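You operate a simulated robot arm through the tools that you are given. There is no shell and no other tool. Be economical: measure what you need, move in short steps, check, and stop when the job is done.

Carry out the task below with a simulated two-armed robot. There is one attempt and no reset: what you move stays moved.

JOB
Switch the warm plate off and test the white-banded block that dried on it.
Fine: block on the bench, meter on it, then on the white square; 10 % or less goes in the green tray, more back on the cold plate for the next round.
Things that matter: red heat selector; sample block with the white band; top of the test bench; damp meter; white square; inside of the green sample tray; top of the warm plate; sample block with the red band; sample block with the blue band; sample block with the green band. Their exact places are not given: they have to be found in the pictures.

It is judged by the outcome, as a careful person would: the job done as asked, and still so three seconds after it is handed in. It fails if anything else is knocked over, pushed out of place, dropped, spilled or broken.

ROBOT AND FRAMES
Two 7-joint arms with fingered hands on one trunk, on a base that drives. Base frame: it is fixed to the floor where the robot stands at the start and does not move with it; the origin is under the middle of the robot, x ahead of it, y to its left, z up. Units: m, degrees, N and s.
The left shoulder is at the start at [0.07, 0.172, 1.352], the right one opposite. Places, roughly: red heat selector [0.8, 0, 0.9]; top of the test bench [0.9, -0.6, 0.9]; white square [0.6, -0.4, 0.9]; inside of the green sample tray [0.6, -0.6, 0.9]; top of the warm plate [0.6, -0.1, 0.9]. Payload 5 kg a hand.
The tool frame of a hand sits at the grasp point between the pads (the TCP): z along the fingers, y along the line on which they close. The tips reach 0.043 m beyond it. Largest opening 0.144 m; the body of the gripper starts 0.05 m behind the TCP. The gripper is a hand of 5 fingers: y runs from the thumb to the fingers, the wrist lies at [-0.021, -0.124, -0.221] in the tool frame, and closing takes about 1.5 s.
Orientation is told as [roll, pitch, yaw] about the base's x, y, z axes, in that order, counted from this pose: with the fingers straight down and the wrist toward the robot, the tool's x, y and z point along [0, 1, 0], [1, 0, 0] and [0, 0, -1] of the base frame.

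CONTROLS
- The arms move only by the tool servo_tool. It takes "left_series", "right_series" or both (then of equal length, played together; a hand with none holds still); each is a list of rows, each a list of 7 numbers: the gripper command, from -1 (shut) to 1 (fully open), values between in proportion, then the shift along the tool's x, y, z in m, then the turn, a rotation vector about the tool's x, y, z in degrees. In form: [[claw, x, y, z, ax, ay, az], ...]. A call has 1 to 10 rows; each row shifts and turns the commanded pose from where the row before left it, along the tool's axes as they then stand. A row lasts 0.2 s, in which the tool goes at most 0.05 m and 8.6 degrees; a call with a longer step from one row to the next is refused whole, and so is a gripper value outside its range. A pose out of reach is approached as far as the arm can. The call stops where the force on the tool passes 50 N (or 10 N more than at its start, if that is more) or the arm is blocked; 0.2 s more then pass. The fingers move at their own pace (about 0.045 m/s each) and stop on an object; they squeeze with about 17 N. The grip force told is the motor's: it shows also when the fingers shut on nothing. Time passes only in rows, and 0.2 s behind the last, so rows that do not move let the fingers close. It gives the time, the measured TCP pose, the force on the tool (base axes), the opening and the grip force at its end, in the units of the frame above (readings bear some noise), and new pictures: "pictures" is both (left out), scene, wrist or none (wrist: the cameras of the hands that moved).
- Cameras (640 x 400 px; columns grow to the right, rows downward): "scene" is now at [0.1307, 0.0306, 1.5797]; the picture's right is [0.35, -0.94, -0.00], its down [-0.60, -0.22, -0.76] and it looks along [0.72, 0.26, -0.64] (base axes); focal length 214 px, centre (320, 200). "left" rides on the left gripper at [-0.086, -0.108, -0.168] in its tool frame; the picture's right is [-0.80, -0.28, 0.53], its down [0.54, -0.73, 0.42] and it looks along [0.27, 0.63, 0.73] (tool axes); focal length 275 px, centre (320, 200). "right" rides on the right gripper at [0.086, -0.108, -0.168] in its tool frame; the picture's right is [-0.80, 0.28, -0.53], its down [-0.54, -0.73, 0.42] and it looks along [-0.27, 0.63, 0.73] (tool axes); focal length 275 px, centre (320, 200).
- raise_lower(by): slides the trunk up (or, below 0, down) by that many m; the arms and the scene camera ride with it, the base frame stays. It gives what a move gives, with no picture.
- steer(legs): drives the robot by 1 to 6 legs, each [ahead, left, turn to the left] in m, m and degrees, along the robot's own axes; the way and the turn of a leg run together, so that a leg with both is an arc; at most 1.5 m and 180 degrees a leg. The arms and the cameras ride along, it lands a little off, and it stops where it bumps. It gives what a move gives, and a new picture of the scene camera.
- hand_shape(shape, hand): the hand has 5 fingers and takes this shape, open, in about a second: jaw (thumb against the fingers, like two jaws); tri (thumb and two fingers); tip (a fingertip pinch); poke (one finger out to press); point (the index stretched); flat (the hand flat); cup (the hand cupped); fist (a fist). The gripper value then closes the fingers along that shape, each until it touches; the sizes above hold for jaw. It gives what a move gives, with no picture.
- aim_head(pan, tilt): turns the head with the scene camera to pan (to the left, within 86 degrees either way) and tilt (down, from -29 to 69), counted from straight ahead of the robot. It gives what a move gives, and a new picture of the scene camera.
- measure_at(camera, pixels): for up to 12 pixels [column, row] of the newest picture of that camera ("zoom" is the newest enlarged one), the place [x, y, z] in the base frame of the surface seen there, good to about 0.002 m. It takes no simulated time.
- zoom(camera, box): a new picture of the part [left, top, right, bottom] of that camera's present view, enlarged. It takes no simulated time.
- sign_off(): hands the job in; it is judged then, once.

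Go step by step. Measure first, check grasps and placings, and put right what went wrong. The budget is 80 turns and 260 pictures, counting those below and the enlarged ones. Unless the task says otherwise, let go and move clear before handing in, and close with one line.

The tools are called after "Emit:" as name(argument=value, ...) on one line, values as JSON. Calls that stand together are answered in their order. servo_tool: Moves the arms, as the interface text tells. Its arguments: {"type":"object","properties":{"left_series":{"type":"array","items":{"type":"array","items":{"type":"number"}}},"right_series":{"type":"array","items":{"type":"array","items":{"type":"number"}}},"pictures":{"type":"string","enum":["both","scene","wrist","none"]}},"required":[]} The other tools are called the same way: raise_lower (by) slides the trunk up or down; hand_shape (shape, hand) gives the hand a shape; steer (legs) drives the base; aim_head (pan, tilt) turns the head that bears the scene camera; measure_at (camera, pixels) gives the place of the surface under pixels of a picture; zoom (camera, box) takes an enlarged picture of a part of a camera's view; sign_off () hands the job in.

At the start:

```text
time_s: 0.0
left_position: [0.8311, 0.0303, 1.1569]
left_ee_rot: [0.0, 0.0, 0.0]
left_contact_force: [0.2, 0.9, 0.9]
left_width: 0.1437
left_grip_force: 0.1
left_shape: jaw
right_position: [0.619, -0.4544, 1.2113]
right_ee_rot: [0.0, 0.0, 0.0]
right_contact_force: [-0.3, 0.4, -0.1]
right_width: 0.1436
right_grip_force: 0.1
right_shape: jaw
trunk travel left (down, up): [-0.45, 0.49]
robot x, y, heading: [0.0025, 0.0004, 0.3]
head pan, tilt: [20.2, 40.1]
```

scene: 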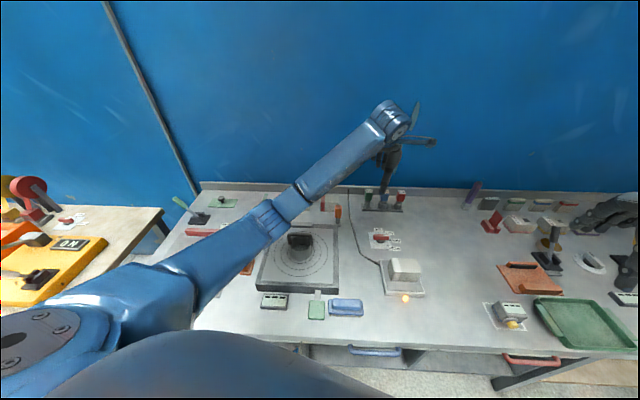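
right: 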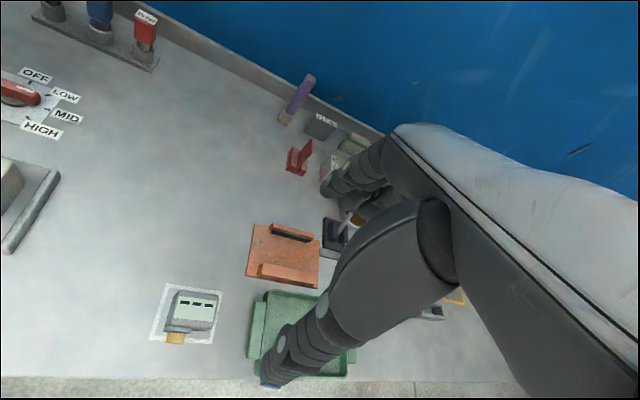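
left: 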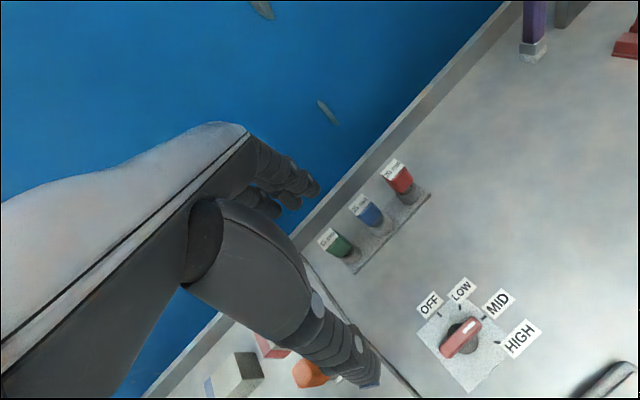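

The scene shows the plate near (403,270), selector near (380,238), and the tray at right (585,322). I'll aim the head right to see the whole work area.

Emit:
aim_head(pan=-20, tilt=45)

```text
time_s: 1.1
left_position: [0.8325, 0.0294, 1.1563]
left_ee_rot: [0.0, 0.0, 0.0]
left_contact_force: [0.1, -0.3, -0.3]
left_width: 0.1436
left_grip_force: 0.0
left_shape: jaw
right_position: [0.6188, -0.4544, 1.2123]
right_ee_rot: [0.1, 0.0, 0.0]
right_contact_force: [-0.2, -0.4, -0.1]
right_width: 0.1436
right_grip_force: 0.1
right_shape: jaw
trunk travel left (down, up): [-0.45, 0.49]
robot x, y, heading: [-0.0012, 0.0001, -0.1]
head pan, tilt: [-20.0, 45.0]
```

scene: 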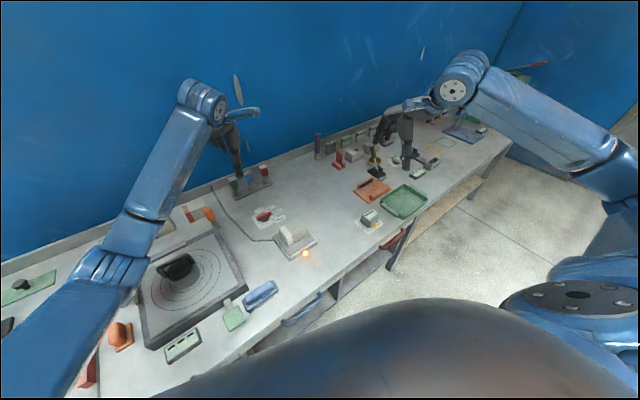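

Emit:
zoom(camera="scene", box=[200, 150, 360, 270])

Emit:
zoom(camera="scene", box=[300, 110, 460, 230])

Emit:
zoom(camera="right", box=[130, 60, 450, 380])

```text
3.33 times, centred on (280, 210) of scene
```

zoom: 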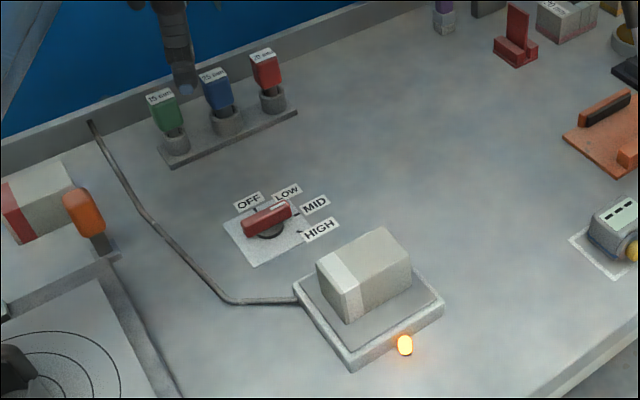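

```text
3.33 times, centred on (380, 170) of scene
```

zoom: 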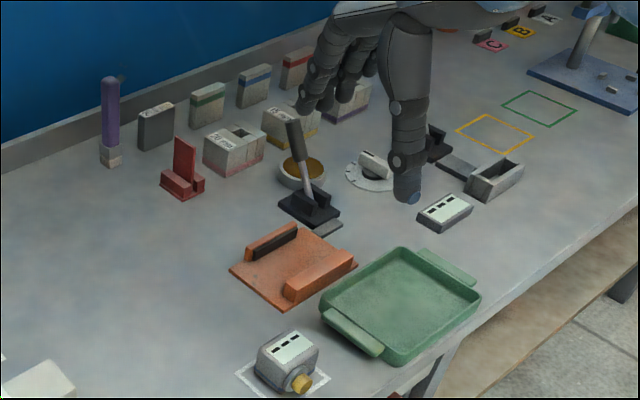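

```text
1.25 times, centred on (290, 220) of right
```

zoom: 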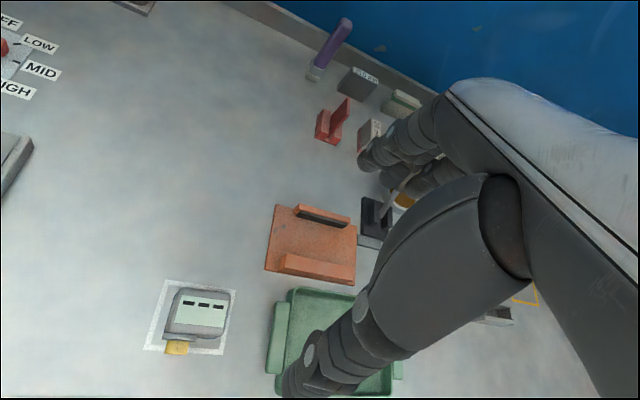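

Selector points at MID with the plate's lamp lit; the orange fixture (zoom (295,265)) is probably the test bench and the grey box with yellow tip (285,360) the meter. I'll measure the key points.

Emit:
measure_at(camera="zoom", pixels=[[200, 318], [178, 347], [300, 240], [272, 262], [355, 280], [322, 217], [315, 265], [160, 345], [230, 290], [335, 130], [183, 300], [222, 300]])

Emit:
measure_at(camera="left", pixels=[[461, 337], [475, 324], [447, 351], [440, 314], [460, 304], [484, 318], [498, 342], [472, 390], [418, 330], [452, 303], [505, 350], [430, 304]])

Emit:
measure_at(camera="scene", pixels=[[292, 228], [300, 236], [284, 235], [290, 245], [280, 230], [311, 240], [289, 258], [272, 234], [300, 219], [321, 252], [305, 254], [285, 220]])

Emit:
zoom(camera="left", box=[400, 270, 560, 400])

```text
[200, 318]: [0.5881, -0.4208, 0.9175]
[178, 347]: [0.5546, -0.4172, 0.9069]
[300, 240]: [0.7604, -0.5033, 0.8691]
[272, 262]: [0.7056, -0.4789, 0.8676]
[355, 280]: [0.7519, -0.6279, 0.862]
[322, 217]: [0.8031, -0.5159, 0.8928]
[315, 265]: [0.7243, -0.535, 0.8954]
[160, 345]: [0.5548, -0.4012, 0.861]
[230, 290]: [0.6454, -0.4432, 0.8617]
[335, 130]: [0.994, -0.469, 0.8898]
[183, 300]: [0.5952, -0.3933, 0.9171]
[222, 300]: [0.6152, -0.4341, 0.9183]
```

```text
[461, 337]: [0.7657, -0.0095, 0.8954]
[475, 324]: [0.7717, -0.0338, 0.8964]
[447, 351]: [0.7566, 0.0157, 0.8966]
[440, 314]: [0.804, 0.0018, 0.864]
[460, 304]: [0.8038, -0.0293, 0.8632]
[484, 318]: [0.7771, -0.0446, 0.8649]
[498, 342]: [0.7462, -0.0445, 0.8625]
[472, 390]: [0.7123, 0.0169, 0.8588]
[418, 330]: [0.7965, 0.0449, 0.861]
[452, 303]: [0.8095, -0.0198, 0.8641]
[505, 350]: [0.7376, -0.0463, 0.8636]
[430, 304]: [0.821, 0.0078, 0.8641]
```

```text
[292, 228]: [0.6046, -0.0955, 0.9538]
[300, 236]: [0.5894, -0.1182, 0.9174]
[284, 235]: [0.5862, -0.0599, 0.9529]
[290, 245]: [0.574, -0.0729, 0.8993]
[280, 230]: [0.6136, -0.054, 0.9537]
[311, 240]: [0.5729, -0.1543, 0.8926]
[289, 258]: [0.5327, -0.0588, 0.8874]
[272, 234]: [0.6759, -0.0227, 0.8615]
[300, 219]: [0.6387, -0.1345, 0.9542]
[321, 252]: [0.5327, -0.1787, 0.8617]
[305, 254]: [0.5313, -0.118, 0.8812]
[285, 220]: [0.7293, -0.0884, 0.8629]
```

```text
3.08 times, centred on (480, 335) of left
```

zoom: 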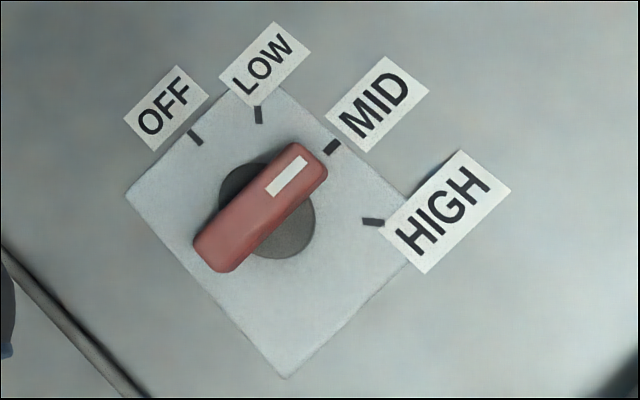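

Emit:
zoom(camera="scene", box=[310, 100, 430, 180])

Emit:
measure_at(camera="scene", pixels=[[374, 162], [391, 158], [376, 172], [354, 154], [369, 145], [346, 142], [360, 135], [373, 130], [340, 165], [386, 202], [418, 173], [388, 137]])

```text
5.00 times, centred on (370, 140) of scene
```

zoom: 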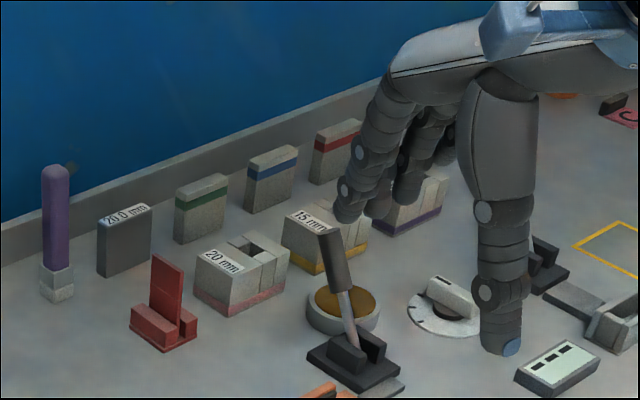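

```text
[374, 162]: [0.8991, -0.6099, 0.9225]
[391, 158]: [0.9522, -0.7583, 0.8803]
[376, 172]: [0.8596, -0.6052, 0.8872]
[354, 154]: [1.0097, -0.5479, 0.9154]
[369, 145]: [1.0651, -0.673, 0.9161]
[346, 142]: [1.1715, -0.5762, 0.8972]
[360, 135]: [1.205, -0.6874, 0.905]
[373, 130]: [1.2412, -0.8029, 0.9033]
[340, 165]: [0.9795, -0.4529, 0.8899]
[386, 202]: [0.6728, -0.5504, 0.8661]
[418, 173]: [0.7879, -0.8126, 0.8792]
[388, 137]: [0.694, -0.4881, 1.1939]
```

The right hand hides the region near (0.9,-0.6). I'll withdraw the left arm to the left and bring the right hand toward the selector, then look again.

Emit:
servo_tool(left_series=[[1, 0.045, -0.016, -0.012, 0, 0, 0], [1, 0.045, -0.016, -0.012, 0, 0, 0], [1, 0.045, -0.016, -0.012, 0, 0, 0], [1, 0.045, -0.016, -0.012, 0, 0, 0], [1, 0.045, -0.016, -0.012, 0, 0, 0], [1, 0.045, -0.016, -0.012, 0, 0, 0], [1, 0.045, -0.016, -0.012, 0, 0, 0], [1, 0.045, -0.016, -0.012, 0, 0, 0]], right_series=[[1, 0, 0, 0, 0, 0, 0], [1, 0, 0, 0, 0, 0, 0], [1, 0.04, 0.005, 0.005, 0, 0, 0], [1, 0.04, 0.01, 0.005, 0, 0, 0], [1, 0.04, 0.01, 0.005, 0, 0, 0], [1, 0.04, 0.01, 0.005, 0, 0, 0], [1, 0.04, 0.01, 0.005, 0, 0, 0], [1, 0.04, 0.01, 0.005, 0, 0, 0]])

Emit:
aim_head(pan=-35, tilt=40)

Emit:
zoom(camera="scene", box=[220, 100, 420, 225])

```text
time_s: 2.9
left_position: [0.7034, 0.3953, 1.2495]
left_ee_rot: [-0.2, 0.0, -0.2]
left_contact_force: [0.8, 0.7, -0.7]
left_width: 0.1437
left_grip_force: 0.1
left_shape: jaw
right_position: [0.6708, -0.2101, 1.1832]
right_ee_rot: [-0.2, 0.0, -0.1]
right_contact_force: [-0.1, 0.4, 0.0]
right_width: 0.1439
right_grip_force: 0.2
right_shape: jaw
trunk travel left (down, up): [-0.45, 0.49]
robot x, y, heading: [0.0002, -0.0009, -0.4]
head pan, tilt: [-20.0, 45.0]
```

scene: 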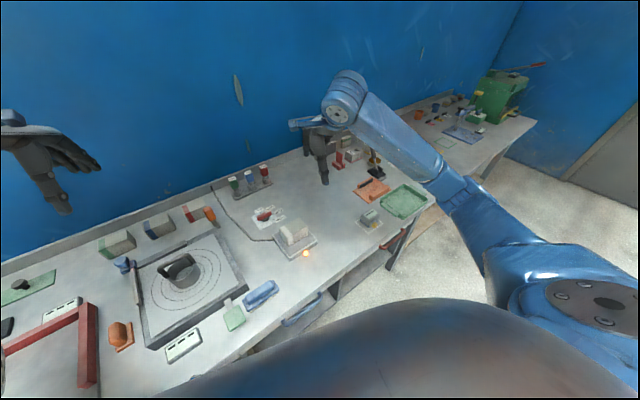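
right: 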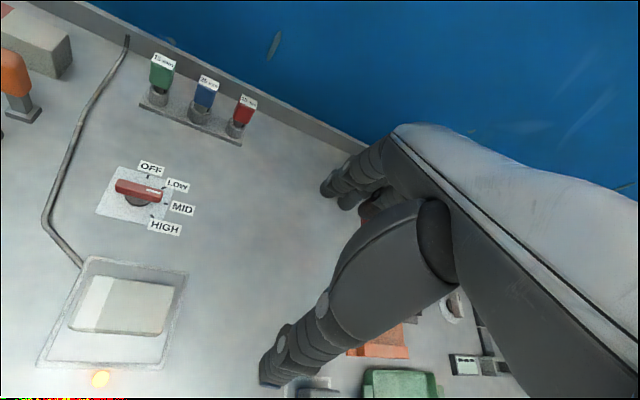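
left: 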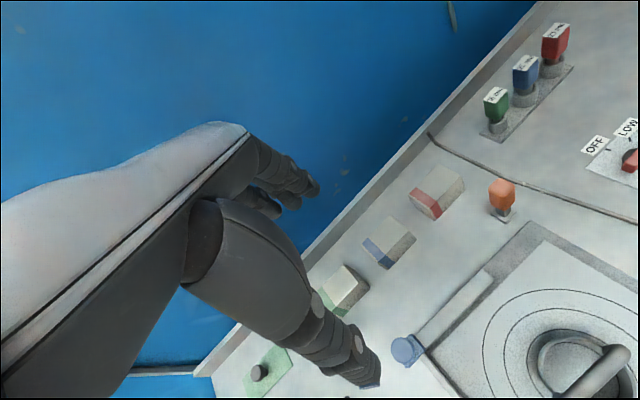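

```text
time_s: 3.6
left_position: [0.7025, 0.3905, 1.2504]
left_ee_rot: [0.0, 0.0, -0.1]
left_contact_force: [0.2, -0.1, 0.4]
left_width: 0.1438
left_grip_force: 0.2
left_shape: jaw
right_position: [0.6721, -0.2142, 1.1815]
right_ee_rot: [0.0, -0.1, 0.0]
right_contact_force: [0.6, -1.0, 0.0]
right_width: 0.1435
right_grip_force: 0.1
right_shape: jaw
trunk travel left (down, up): [-0.45, 0.49]
robot x, y, heading: [0.0002, 0.0005, 0.1]
head pan, tilt: [-35.0, 40.0]
```

scene: 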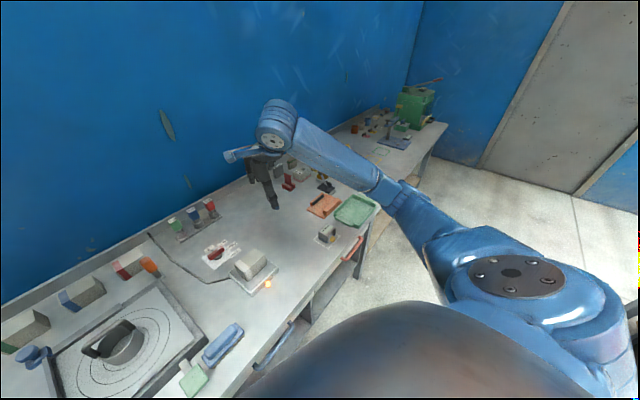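

```text
3.20 times, centred on (320, 162) of scene
```

zoom: 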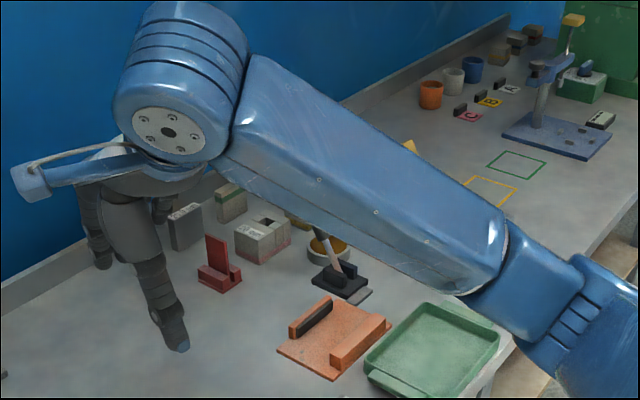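

Blocks with red/blue/green bands are at the far left; the white-banded one is on the warm plate. Refine the selector handle and block corners from the right wrist picture.

Emit:
zoom(camera="right", box=[40, 140, 240, 390])

Emit:
measure_at(camera="right", pixels=[[118, 183], [138, 189], [160, 196], [102, 278], [172, 288], [164, 333], [72, 326], [110, 303], [90, 258], [188, 274], [165, 367], [38, 366]])

```text
1.60 times, centred on (140, 265) of right
```

zoom: 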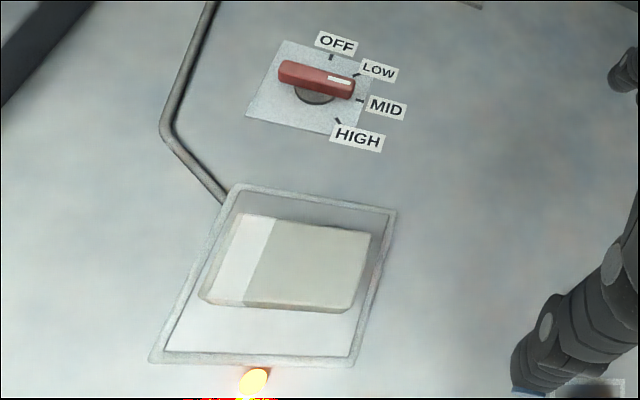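

```text
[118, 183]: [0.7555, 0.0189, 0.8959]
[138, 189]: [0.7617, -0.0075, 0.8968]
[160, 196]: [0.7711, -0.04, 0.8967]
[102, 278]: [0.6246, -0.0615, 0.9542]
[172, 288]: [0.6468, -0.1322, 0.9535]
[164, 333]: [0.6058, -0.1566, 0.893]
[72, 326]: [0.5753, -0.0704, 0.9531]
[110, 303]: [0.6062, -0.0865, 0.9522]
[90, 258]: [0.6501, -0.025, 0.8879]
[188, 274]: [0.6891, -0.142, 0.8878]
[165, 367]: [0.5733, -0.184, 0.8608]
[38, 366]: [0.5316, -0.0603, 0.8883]
```

Knob centre (0.7635,-0.0105), long axis at about -75°, top z 0.897. I bring the right hand above it, half open, yaw 15.

Emit:
servo_tool(right_series=[[0, 0.0339, 0.0153, 0.02, 0, 0, 0], [0, 0.0339, 0.0153, 0.03, 0, 0, 0], [0, 0.0339, 0.0153, 0.03, 0, 0, 0], [0, 0.0339, 0.0153, 0.03, 0, 0, 0], [0, 0.0339, 0.0153, 0.03, 0, 0, 0], [0, 0.0339, 0.0153, 0.03, 0, 0, 0], [0, 0, 0, 0, 0, 0, -7.5], [0, 0, 0, 0, 0, 0, -7.5], [0, 0, 0, 0, 0, 0, 0]])

Emit:
zoom(camera="right", box=[100, 150, 420, 400])

```text
time_s: 5.6
left_position: [0.7028, 0.3927, 1.2496]
left_ee_rot: [0.1, 0.0, 0.0]
left_contact_force: [-0.2, -0.2, 0.8]
left_width: 0.1438
left_grip_force: 0.0
left_shape: jaw
right_position: [0.7638, -0.0081, 1.0112]
right_ee_rot: [0.0, 0.1, 15.1]
right_contact_force: [0.3, 0.1, 0.3]
right_width: 0.0725
right_grip_force: 0.1
right_shape: jaw
trunk travel left (down, up): [-0.45, 0.49]
robot x, y, heading: [-0.0017, -0.0038, 0.0]
head pan, tilt: [-35.0, 40.0]
```

scene: 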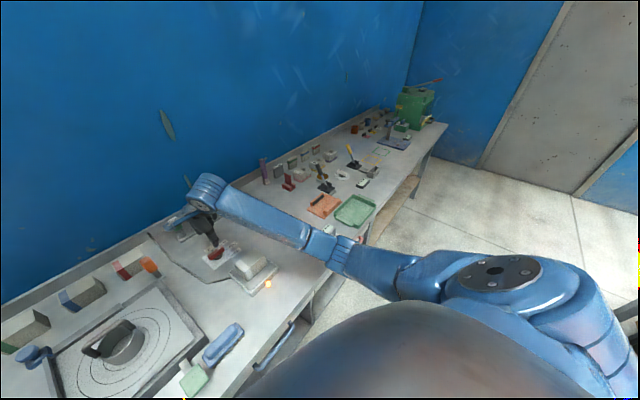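
right: 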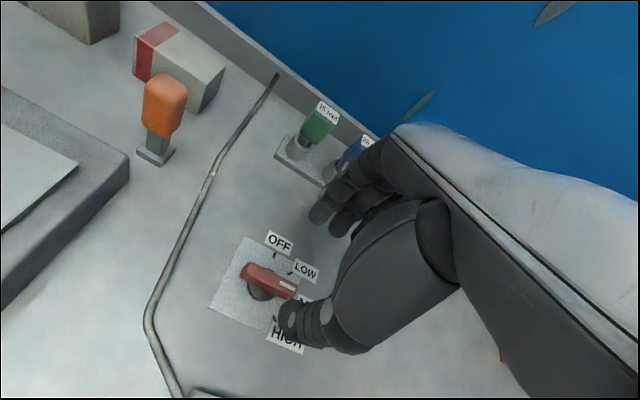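

```text
1.60 times, centred on (260, 275) of right
```

zoom: 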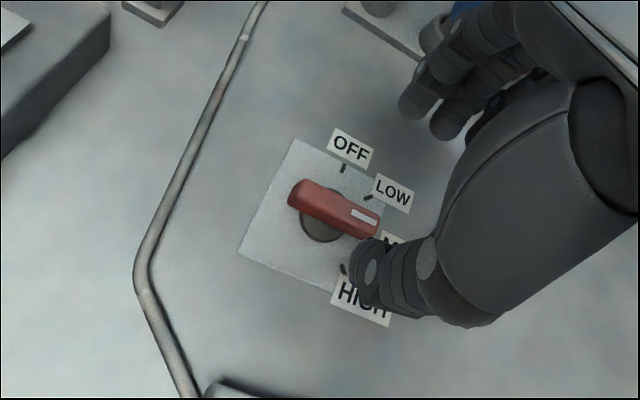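

The hand is above the knob and straddles it. Descend 0.098 to z≈0.913, and use the clear view to inspect the bench region.

Emit:
servo_tool(right_series=[[0, -0.002, 0, 0.03, 0, 0, 0], [0, 0, 0, 0.03, 0, 0, 0], [0, 0, 0, 0.025, 0, 0, 0], [0, 0, 0, 0.013, 0, 0, 0], [0, 0, 0, 0, 0, 0, 0]], pictures="wrist")

Emit:
zoom(camera="scene", box=[250, 140, 410, 240])

Emit:
zoom(camera="scene", box=[170, 170, 290, 300])

```text
time_s: 6.8
left_position: [0.7021, 0.3915, 1.2502]
left_ee_rot: [0.0, 0.0, -0.1]
left_contact_force: [0.1, 0.3, 0.2]
left_width: 0.1439
left_grip_force: 0.1
left_shape: jaw
right_position: [0.7666, -0.0126, 0.9129]
right_ee_rot: [0.0, 0.0, 14.9]
right_contact_force: [0.3, -0.2, 0.7]
right_width: 0.0721
right_grip_force: 0.0
right_shape: jaw
trunk travel left (down, up): [-0.45, 0.49]
robot x, y, heading: [-0.0022, -0.0015, 0.0]
head pan, tilt: [-35.0, 40.0]
```

right: 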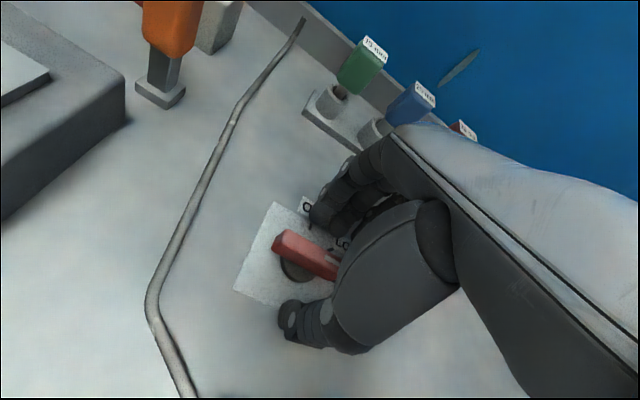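

```text
4.00 times, centred on (330, 190) of scene
```

zoom: 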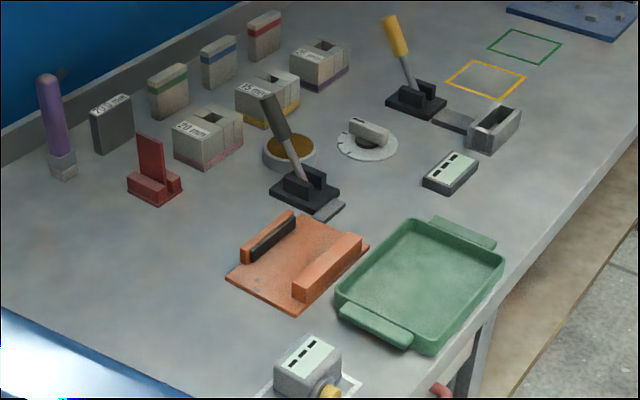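

```text
3.08 times, centred on (230, 235) of scene
```

zoom: 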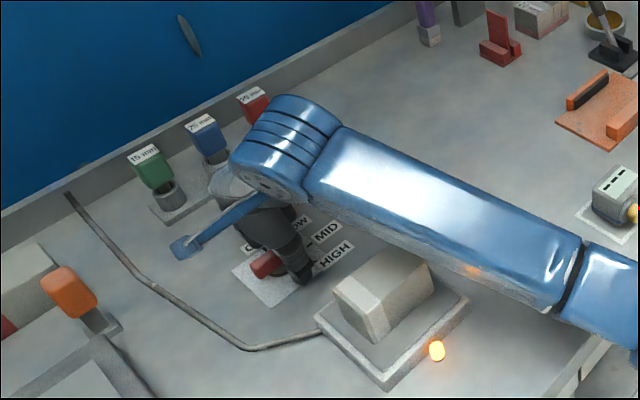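

Emit:
measure_at(camera="zoom", pixels=[[560, 120], [385, 320], [378, 283], [432, 265], [345, 290], [437, 350]])

Emit:
measure_at(camera="scene", pixels=[[307, 210], [324, 218], [342, 201], [324, 193], [324, 205], [317, 198], [330, 207], [320, 179], [328, 178], [325, 189], [362, 223], [357, 195]])

Emit:
zoom(camera="scene", box=[295, 160, 375, 220])

```text
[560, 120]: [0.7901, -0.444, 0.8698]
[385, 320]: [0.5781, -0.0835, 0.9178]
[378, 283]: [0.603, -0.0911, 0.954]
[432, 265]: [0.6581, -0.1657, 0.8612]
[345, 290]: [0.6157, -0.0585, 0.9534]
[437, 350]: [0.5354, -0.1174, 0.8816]
```

```text
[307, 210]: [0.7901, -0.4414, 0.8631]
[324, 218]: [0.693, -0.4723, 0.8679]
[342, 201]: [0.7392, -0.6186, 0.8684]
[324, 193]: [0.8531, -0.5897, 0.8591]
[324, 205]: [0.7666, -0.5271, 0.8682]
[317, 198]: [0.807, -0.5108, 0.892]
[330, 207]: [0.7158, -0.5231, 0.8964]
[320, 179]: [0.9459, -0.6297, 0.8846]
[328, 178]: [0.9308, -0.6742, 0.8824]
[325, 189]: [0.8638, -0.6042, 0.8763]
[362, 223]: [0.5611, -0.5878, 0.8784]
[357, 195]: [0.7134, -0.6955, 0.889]
```

```text
6.67 times, centred on (335, 190) of scene
```

zoom: 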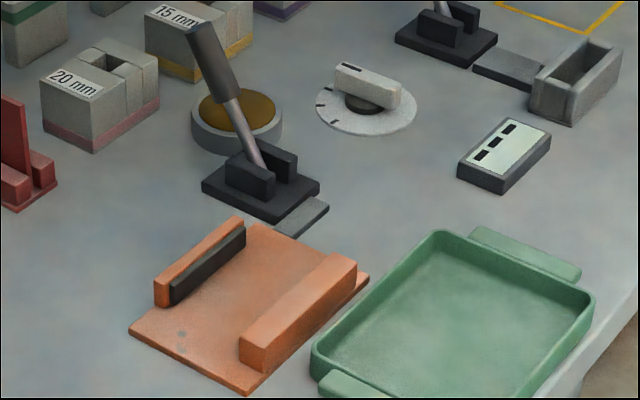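

The "test bench" may simply be the worktable itself (its centre would be about (0.87,-0.6)); I'll check extents later. Now close on the knob.

Emit:
servo_tool(right_series=[[-1, 0, 0, 0, 0, 0, 0], [-1, 0, 0, 0, 0, 0, 0], [-1, 0, 0, 0, 0, 0, 0], [-1, 0, 0, 0, 0, 0, 0], [-1, 0, 0, 0, 0, 0, 0], [-1, 0, 0, 0, 0, 0, 0]], pictures="wrist")

Emit:
measure_at(camera="scene", pixels=[[445, 123], [425, 160], [405, 195], [395, 115], [380, 108], [340, 255], [437, 135], [300, 290]])

```text
time_s: 8.2
left_position: [0.7023, 0.3929, 1.2502]
left_ee_rot: [0.0, -0.1, 0.1]
left_contact_force: [0.1, 0.0, -1.3]
left_width: 0.1438
left_grip_force: 0.0
left_shape: jaw
right_position: [0.7672, -0.0137, 0.9135]
right_ee_rot: [0.0, 0.0, 15.0]
right_contact_force: [0.7, -0.4, 3.5]
right_width: 0.0158
right_grip_force: 16.8
right_shape: jaw
trunk travel left (down, up): [-0.45, 0.49]
robot x, y, heading: [0.0001, 0.0015, 0.0]
head pan, tilt: [-35.0, 40.0]
```

right: 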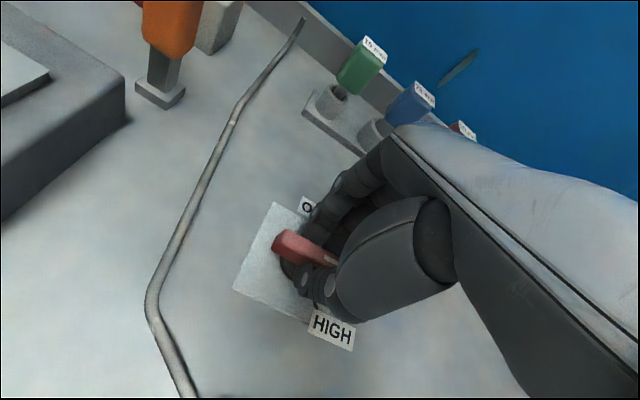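

```text
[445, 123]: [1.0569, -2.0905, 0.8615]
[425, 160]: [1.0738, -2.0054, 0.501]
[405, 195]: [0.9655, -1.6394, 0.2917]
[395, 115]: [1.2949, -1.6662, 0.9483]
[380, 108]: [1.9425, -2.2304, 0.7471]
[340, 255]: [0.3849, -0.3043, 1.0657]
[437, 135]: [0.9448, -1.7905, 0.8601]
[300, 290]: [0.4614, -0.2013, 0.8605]
```

Handle gripped (width 0.016, 17 N). Turn it counter-clockwise 60° first.

Emit:
servo_tool(right_series=[[-1, 0.0006, 0, 0, 0, 0, -7.5], [-1, 0.0006, 0, 0, 0, 0, -7.5], [-1, 0.0006, 0, 0, 0, 0, -7.5], [-1, 0.0006, 0.0002, 0, 0, 0, -7.5], [-1, 0.0005, 0.0003, 0, 0, 0, -7.5], [-1, 0.0003, 0.0005, 0, 0, 0, -7.5], [-1, 0.0003, 0.0005, 0, 0, 0, -7.5], [-1, 0, 0.0006, 0, 0, 0, -7.5], [-1, 0, 0, 0, 0, 0, 0]])

```text
time_s: 10.2
left_position: [0.7038, 0.3913, 1.2493]
left_ee_rot: [-0.1, 0.1, 0.1]
left_contact_force: [0.4, 0.2, 0.4]
left_width: 0.144
left_grip_force: 0.0
left_shape: jaw
right_position: [0.7649, -0.0094, 0.9127]
right_ee_rot: [0.2, 0.0, 75.1]
right_contact_force: [10.3, -7.6, 1.6]
right_width: 0.0157
right_grip_force: 17.7
right_shape: jaw
trunk travel left (down, up): [-0.45, 0.49]
robot x, y, heading: [0.0004, -0.0008, -0.0]
head pan, tilt: [-35.0, 40.0]
```

scene: 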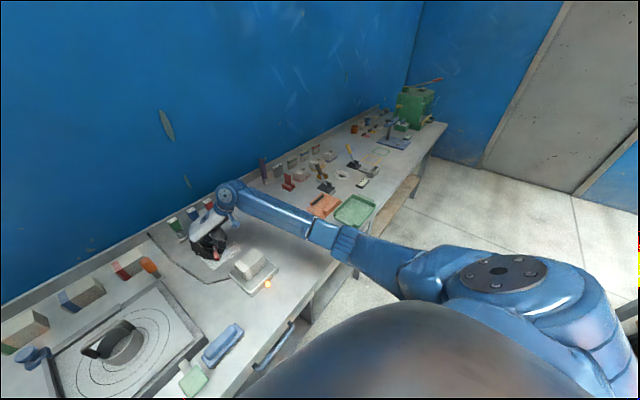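
right: 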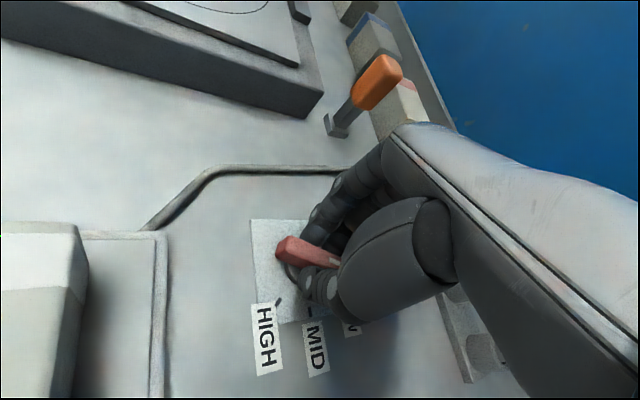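

Rotation follows well (75°). Finish the remaining 30°.

Emit:
servo_tool(right_series=[[-1, 0, 0, 0, 0, 0, -7.5], [-1, 0, 0, 0, 0, 0, -7.5], [-1, 0, 0, 0, 0, 0, -7.5], [-1, 0, 0, 0, 0, 0, -7.5], [-1, 0, 0, 0, 0, 0, 0], [-1, 0, 0, 0, 0, 0, 0]])

Emit:
zoom(camera="scene", box=[170, 170, 290, 300])

```text
time_s: 11.6
left_position: [0.7039, 0.3914, 1.2505]
left_ee_rot: [0.0, 0.1, 0.1]
left_contact_force: [0.2, 0.8, 0.0]
left_width: 0.1438
left_grip_force: 0.0
left_shape: jaw
right_position: [0.7661, -0.0085, 0.913]
right_ee_rot: [0.0, 0.0, 105.0]
right_contact_force: [14.9, -5.8, 4.9]
right_width: 0.0154
right_grip_force: 17.2
right_shape: jaw
trunk travel left (down, up): [-0.45, 0.49]
robot x, y, heading: [-0.0027, -0.0026, 0.2]
head pan, tilt: [-35.0, 40.0]
```

scene: 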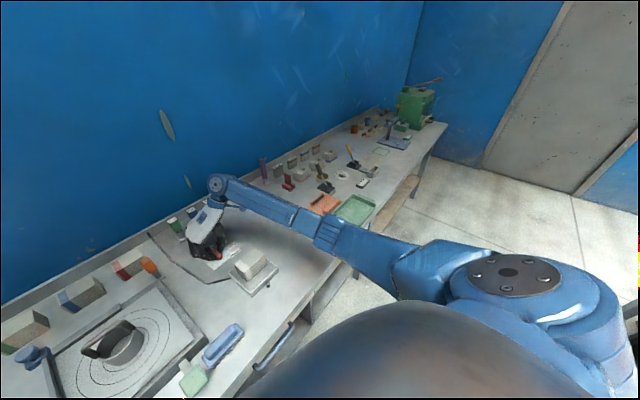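
right: 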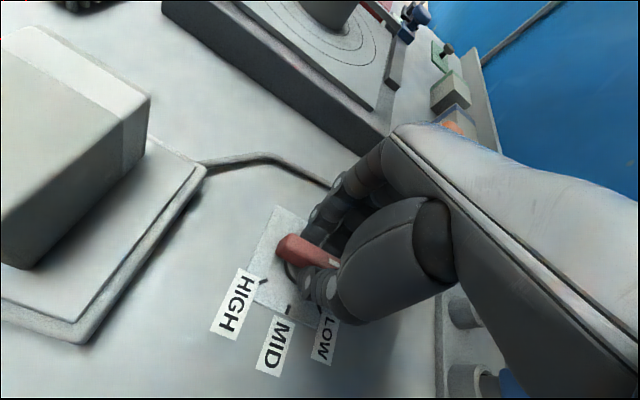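

```text
3.08 times, centred on (230, 235) of scene
```

zoom: 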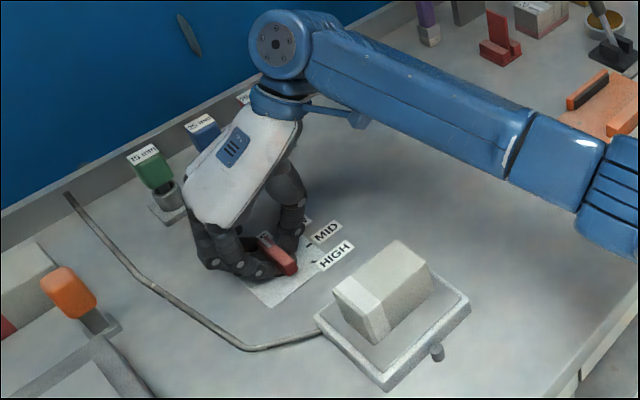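

The lamp is now dark: plate off. Open, then rise straight up and check the knob.

Emit:
servo_tool(right_series=[[-0.2, 0, 0, 0, 0, 0, 0], [-0.2, 0, 0, 0, 0, 0, 0], [-0.2, 0, 0, 0, 0, 0, 0], [-0.2, 0, 0, 0, 0, 0, 0], [-0.2, 0, 0, -0.03, 0, 0, 0], [-0.2, 0, 0, -0.04, 0, 0, 0], [-0.2, 0, 0, -0.045, 0, 0, 0], [-0.2, 0, 0, -0.045, 0, 0, 0]])

Emit:
zoom(camera="right", box=[160, 150, 400, 400])

```text
time_s: 13.4
left_position: [0.7035, 0.3934, 1.2499]
left_ee_rot: [0.0, 0.1, 0.0]
left_contact_force: [0.2, -1.0, -0.3]
left_width: 0.1437
left_grip_force: 0.1
left_shape: jaw
right_position: [0.7669, -0.0075, 1.0743]
right_ee_rot: [0.0, 0.0, 105.0]
right_contact_force: [0.8, -0.5, -1.2]
right_width: 0.057
right_grip_force: 0.2
right_shape: jaw
trunk travel left (down, up): [-0.45, 0.49]
robot x, y, heading: [-0.0007, 0.001, -0.1]
head pan, tilt: [-35.0, 40.0]
```

scene: 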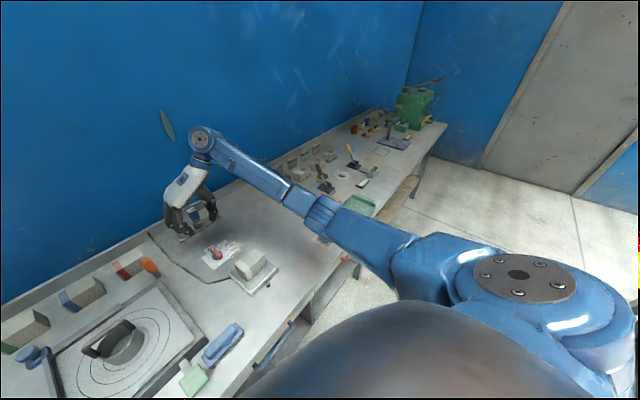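
right: 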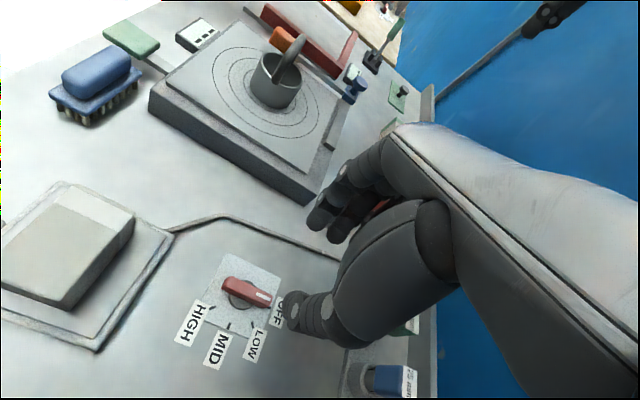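

```text
1.60 times, centred on (280, 275) of right
```

zoom: 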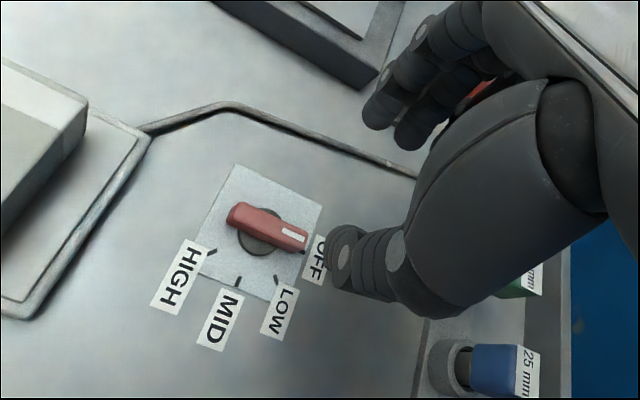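

Selector's white mark points at OFF. Now look left to measure the table's left end.

Emit:
aim_head(pan=35, tilt=40)

Emit:
measure_at(camera="right", pixels=[[128, 204], [135, 230], [5, 290], [62, 308], [60, 205], [70, 270], [133, 225], [3, 253]])

Emit:
zoom(camera="right", box=[0, 150, 200, 380])

```text
time_s: 14.8
left_position: [0.7029, 0.392, 1.2502]
left_ee_rot: [-0.1, 0.0, 0.0]
left_contact_force: [-0.1, -0.2, 0.7]
left_width: 0.144
left_grip_force: 0.0
left_shape: jaw
right_position: [0.7692, -0.008, 1.0745]
right_ee_rot: [0.0, 0.0, 104.9]
right_contact_force: [-0.1, -0.2, 0.3]
right_width: 0.0574
right_grip_force: 0.0
right_shape: jaw
trunk travel left (down, up): [-0.45, 0.49]
robot x, y, heading: [-0.0025, -0.0041, 0.1]
head pan, tilt: [35.0, 40.0]
```

scene: 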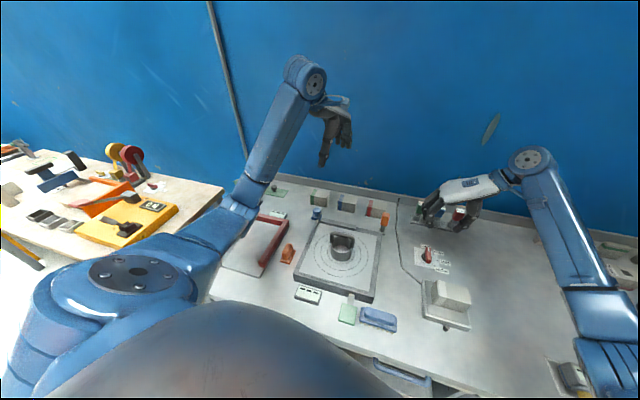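

```text
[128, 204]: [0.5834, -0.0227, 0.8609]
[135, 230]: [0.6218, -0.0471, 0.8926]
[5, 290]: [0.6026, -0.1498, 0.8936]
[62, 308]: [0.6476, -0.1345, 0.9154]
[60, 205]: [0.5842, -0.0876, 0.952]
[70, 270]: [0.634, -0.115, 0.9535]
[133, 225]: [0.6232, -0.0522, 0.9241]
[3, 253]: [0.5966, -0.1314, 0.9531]
```

```text
1.74 times, centred on (100, 265) of right
```

zoom: 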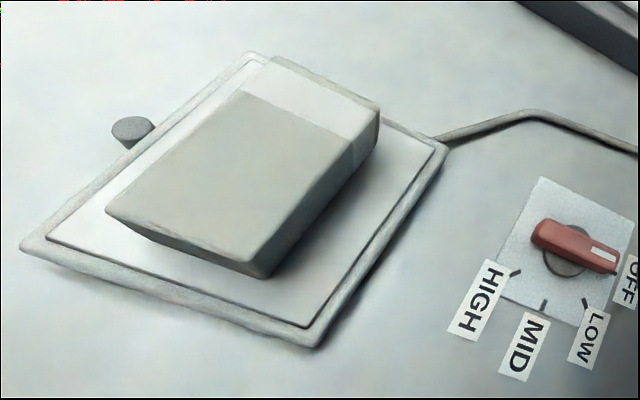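

Emit:
measure_at(camera="zoom", pixels=[[272, 62], [374, 104], [252, 258], [112, 212], [245, 160], [242, 93], [352, 140]])

Emit:
measure_at(camera="scene", pixels=[[209, 299], [250, 260], [222, 262], [320, 340], [345, 350], [277, 185], [300, 180], [220, 240], [268, 192], [620, 240]])

```text
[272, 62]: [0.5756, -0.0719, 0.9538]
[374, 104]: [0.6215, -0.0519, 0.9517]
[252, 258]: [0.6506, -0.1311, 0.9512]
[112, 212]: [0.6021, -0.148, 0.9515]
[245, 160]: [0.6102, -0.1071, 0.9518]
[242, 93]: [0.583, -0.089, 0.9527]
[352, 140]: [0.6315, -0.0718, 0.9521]
```

```text
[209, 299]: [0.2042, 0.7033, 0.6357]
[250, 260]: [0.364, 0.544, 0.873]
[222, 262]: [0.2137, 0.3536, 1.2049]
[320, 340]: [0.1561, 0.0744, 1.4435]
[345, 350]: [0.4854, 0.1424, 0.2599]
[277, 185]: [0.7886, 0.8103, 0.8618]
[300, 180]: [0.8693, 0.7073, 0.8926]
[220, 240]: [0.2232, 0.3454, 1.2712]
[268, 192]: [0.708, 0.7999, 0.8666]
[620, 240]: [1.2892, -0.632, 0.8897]
```

The worktable runs from about y=0.8 to -2.1 skewed by ~17°, with centre near (0.93,-0.63): so the "test bench" is this table top. The block centre is (0.6125,-0.1007), top 0.953, long axis -71°. Turn the hand back to yaw ~19.

Emit:
servo_tool(right_series=[[0.25, 0, 0, 0, 0, 0, 8.6], [0.25, 0, 0, 0, 0, 0, 8.6], [0.25, 0, 0, 0, 0, 0, 8.6], [0.25, 0, 0, 0, 0, 0, 8.6], [0.25, 0, 0, 0, 0, 0, 8.6], [0.25, 0, 0, 0, 0, 0, 8.6], [0.25, 0, 0, 0, 0, 0, 8.6], [0.25, 0, 0, 0, 0, 0, 8.6], [0.25, 0, 0, 0, 0, 0, 8.6], [0.25, 0, 0, 0, 0, 0, 8.6]], pictures="none")

Emit:
aim_head(pan=-15, tilt=50)

```text
time_s: 17.1
left_position: [0.7039, 0.3938, 1.2496]
left_ee_rot: [0.1, 0.0, 0.1]
left_contact_force: [-0.1, -0.3, 0.1]
left_width: 0.1437
left_grip_force: 0.1
left_shape: jaw
right_position: [0.7659, -0.0074, 1.0739]
right_ee_rot: [0.0, 0.0, 19.0]
right_contact_force: [0.5, -0.4, 0.9]
right_width: 0.0897
right_grip_force: 0.0
right_shape: jaw
trunk travel left (down, up): [-0.45, 0.49]
robot x, y, heading: [0.0011, -0.0003, -0.1]
head pan, tilt: [35.0, 40.0]
```

```text
time_s: 18.2
left_position: [0.7027, 0.3921, 1.2493]
left_ee_rot: [0.0, 0.0, 0.1]
left_contact_force: [-0.6, -0.4, -0.3]
left_width: 0.1436
left_grip_force: 0.0
left_shape: jaw
right_position: [0.7658, -0.0073, 1.0738]
right_ee_rot: [0.0, 0.0, 19.0]
right_contact_force: [0.5, 0.6, 0.1]
right_width: 0.0895
right_grip_force: 0.1
right_shape: jaw
trunk travel left (down, up): [-0.45, 0.49]
robot x, y, heading: [-0.0004, 0.0015, 0.0]
head pan, tilt: [-15.0, 50.0]
```

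scene: 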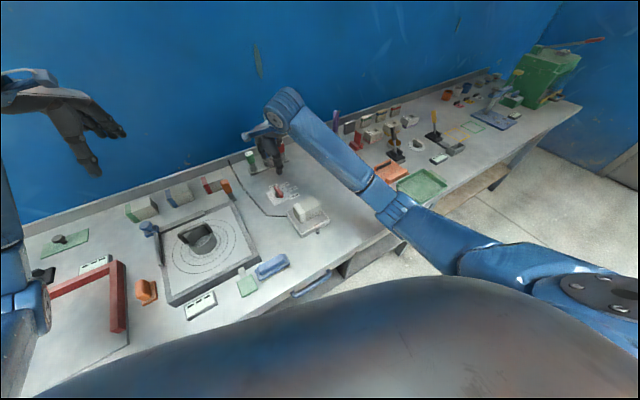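

Shift by tool (-0.038,-0.175) to be above the block.

Emit:
servo_tool(right_series=[[0.25, -0.0077, -0.0351, 0, 0, 0, 0], [0.25, -0.0077, -0.0351, 0, 0, 0, 0], [0.25, -0.0077, -0.0351, 0, 0, 0, 0], [0.25, -0.0077, -0.0351, 0, 0, 0, 0], [0.25, -0.0077, -0.0351, 0, 0, 0, 0], [0.25, 0, 0, 0.02, 0, 0, 0], [0.25, 0, 0, 0, 0, 0, 0]])

Emit:
zoom(camera="scene", box=[250, 150, 390, 260])

```text
time_s: 19.8
left_position: [0.7034, 0.3929, 1.2517]
left_ee_rot: [0.0, -0.1, 0.1]
left_contact_force: [0.1, 0.9, -0.4]
left_width: 0.1437
left_grip_force: 0.1
left_shape: jaw
right_position: [0.6116, -0.1006, 1.055]
right_ee_rot: [0.1, 0.0, 18.9]
right_contact_force: [-0.6, 0.1, 0.1]
right_width: 0.0897
right_grip_force: 0.1
right_shape: jaw
trunk travel left (down, up): [-0.45, 0.49]
robot x, y, heading: [0.0009, 0.0018, -0.1]
head pan, tilt: [-15.0, 50.0]
```

scene: 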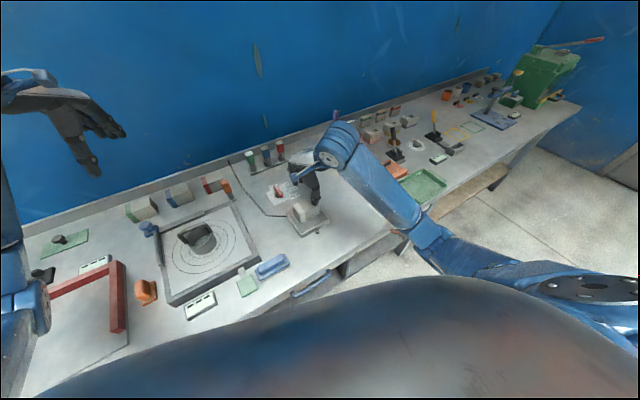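
right: 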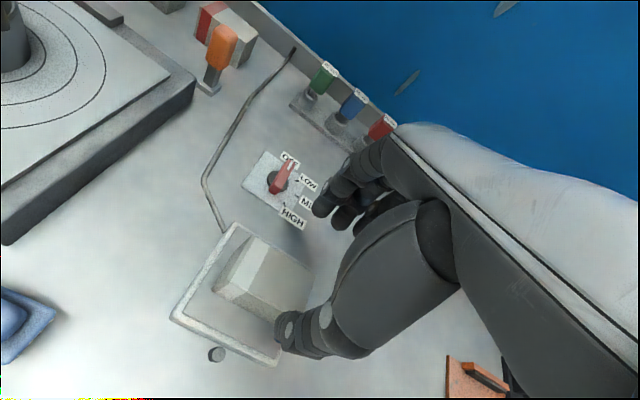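

```text
3.64 times, centred on (320, 205) of scene
```

zoom: 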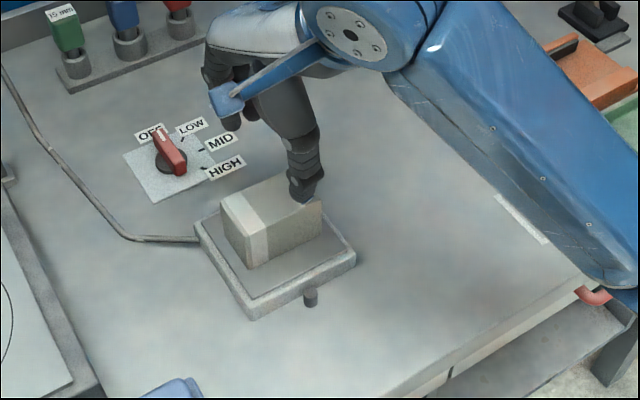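

Hand aligned over block. Descend to z≈0.938 and close.

Emit:
servo_tool(right_series=[[0.4, 0, 0, 0.02, 0, 0, 0], [0.4, 0, 0, 0.035, 0, 0, 0], [0.4, 0, 0, 0.03, 0, 0, 0], [0.4, 0, 0, 0.02, 0, 0, 0], [0.4, 0, 0, 0.012, 0, 0, 0], [0.4, 0, 0, 0, 0, 0, 0]])

Emit:
zoom(camera="scene", box=[250, 150, 390, 260])

```text
time_s: 21.2
left_position: [0.7043, 0.393, 1.2494]
left_ee_rot: [0.1, 0.1, 0.0]
left_contact_force: [-0.4, -0.2, 0.9]
left_width: 0.1437
left_grip_force: 0.0
left_shape: jaw
right_position: [0.6127, -0.1029, 0.9376]
right_ee_rot: [0.0, 0.0, 19.0]
right_contact_force: [-0.5, 0.1, 0.3]
right_width: 0.1005
right_grip_force: 0.0
right_shape: jaw
trunk travel left (down, up): [-0.45, 0.49]
robot x, y, heading: [0.0018, 0.001, 0.0]
head pan, tilt: [-15.0, 50.0]
```

scene: 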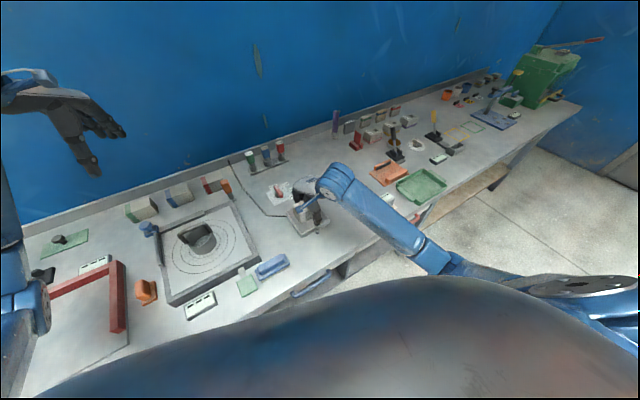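
right: 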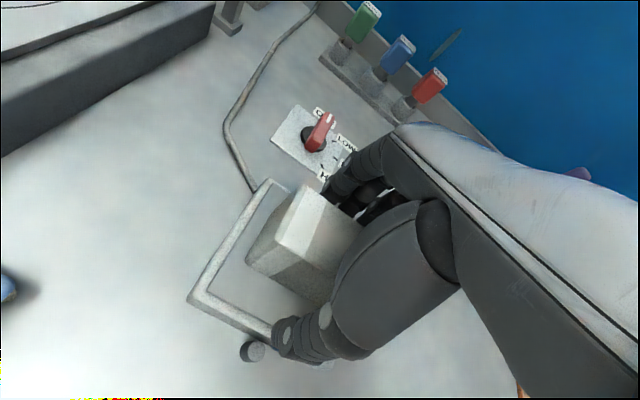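

```text
3.64 times, centred on (320, 205) of scene
```

zoom: 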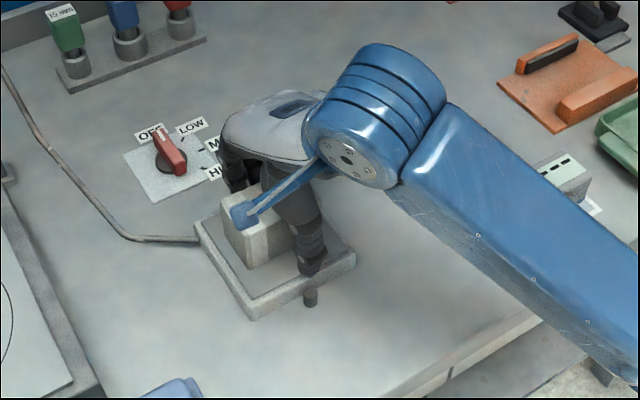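

Emit:
servo_tool(right_series=[[-1, 0, 0, 0, 0, 0, 0], [-1, 0, 0, 0, 0, 0, 0], [-1, 0, 0, 0, 0, 0, 0], [-1, 0, 0, 0, 0, 0, 0], [-1, 0, 0, 0, 0, 0, 0], [-1, 0, 0, 0, 0, 0, 0], [-1, 0, 0, 0, 0, 0, 0]], pictures="wrist")

```text
time_s: 22.8
left_position: [0.7039, 0.3921, 1.2488]
left_ee_rot: [0.0, -0.1, 0.0]
left_contact_force: [0.0, -0.1, 0.2]
left_width: 0.1439
left_grip_force: 0.0
left_shape: jaw
right_position: [0.6137, -0.1032, 0.9388]
right_ee_rot: [0.0, 0.1, 19.0]
right_contact_force: [-0.7, -1.0, 0.3]
right_width: 0.0502
right_grip_force: 17.1
right_shape: jaw
trunk travel left (down, up): [-0.45, 0.49]
robot x, y, heading: [0.0, -0.0019, -0.1]
head pan, tilt: [-15.0, 50.0]
```

right: 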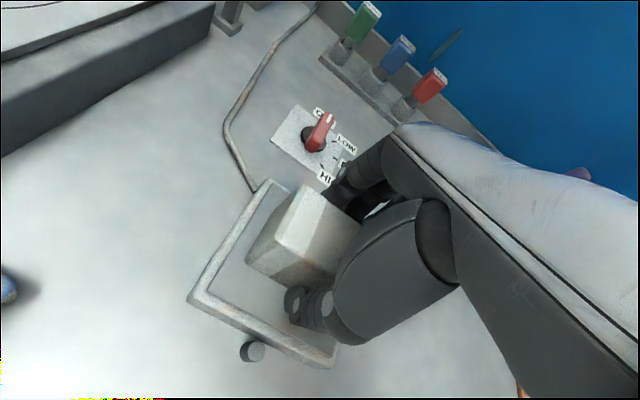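

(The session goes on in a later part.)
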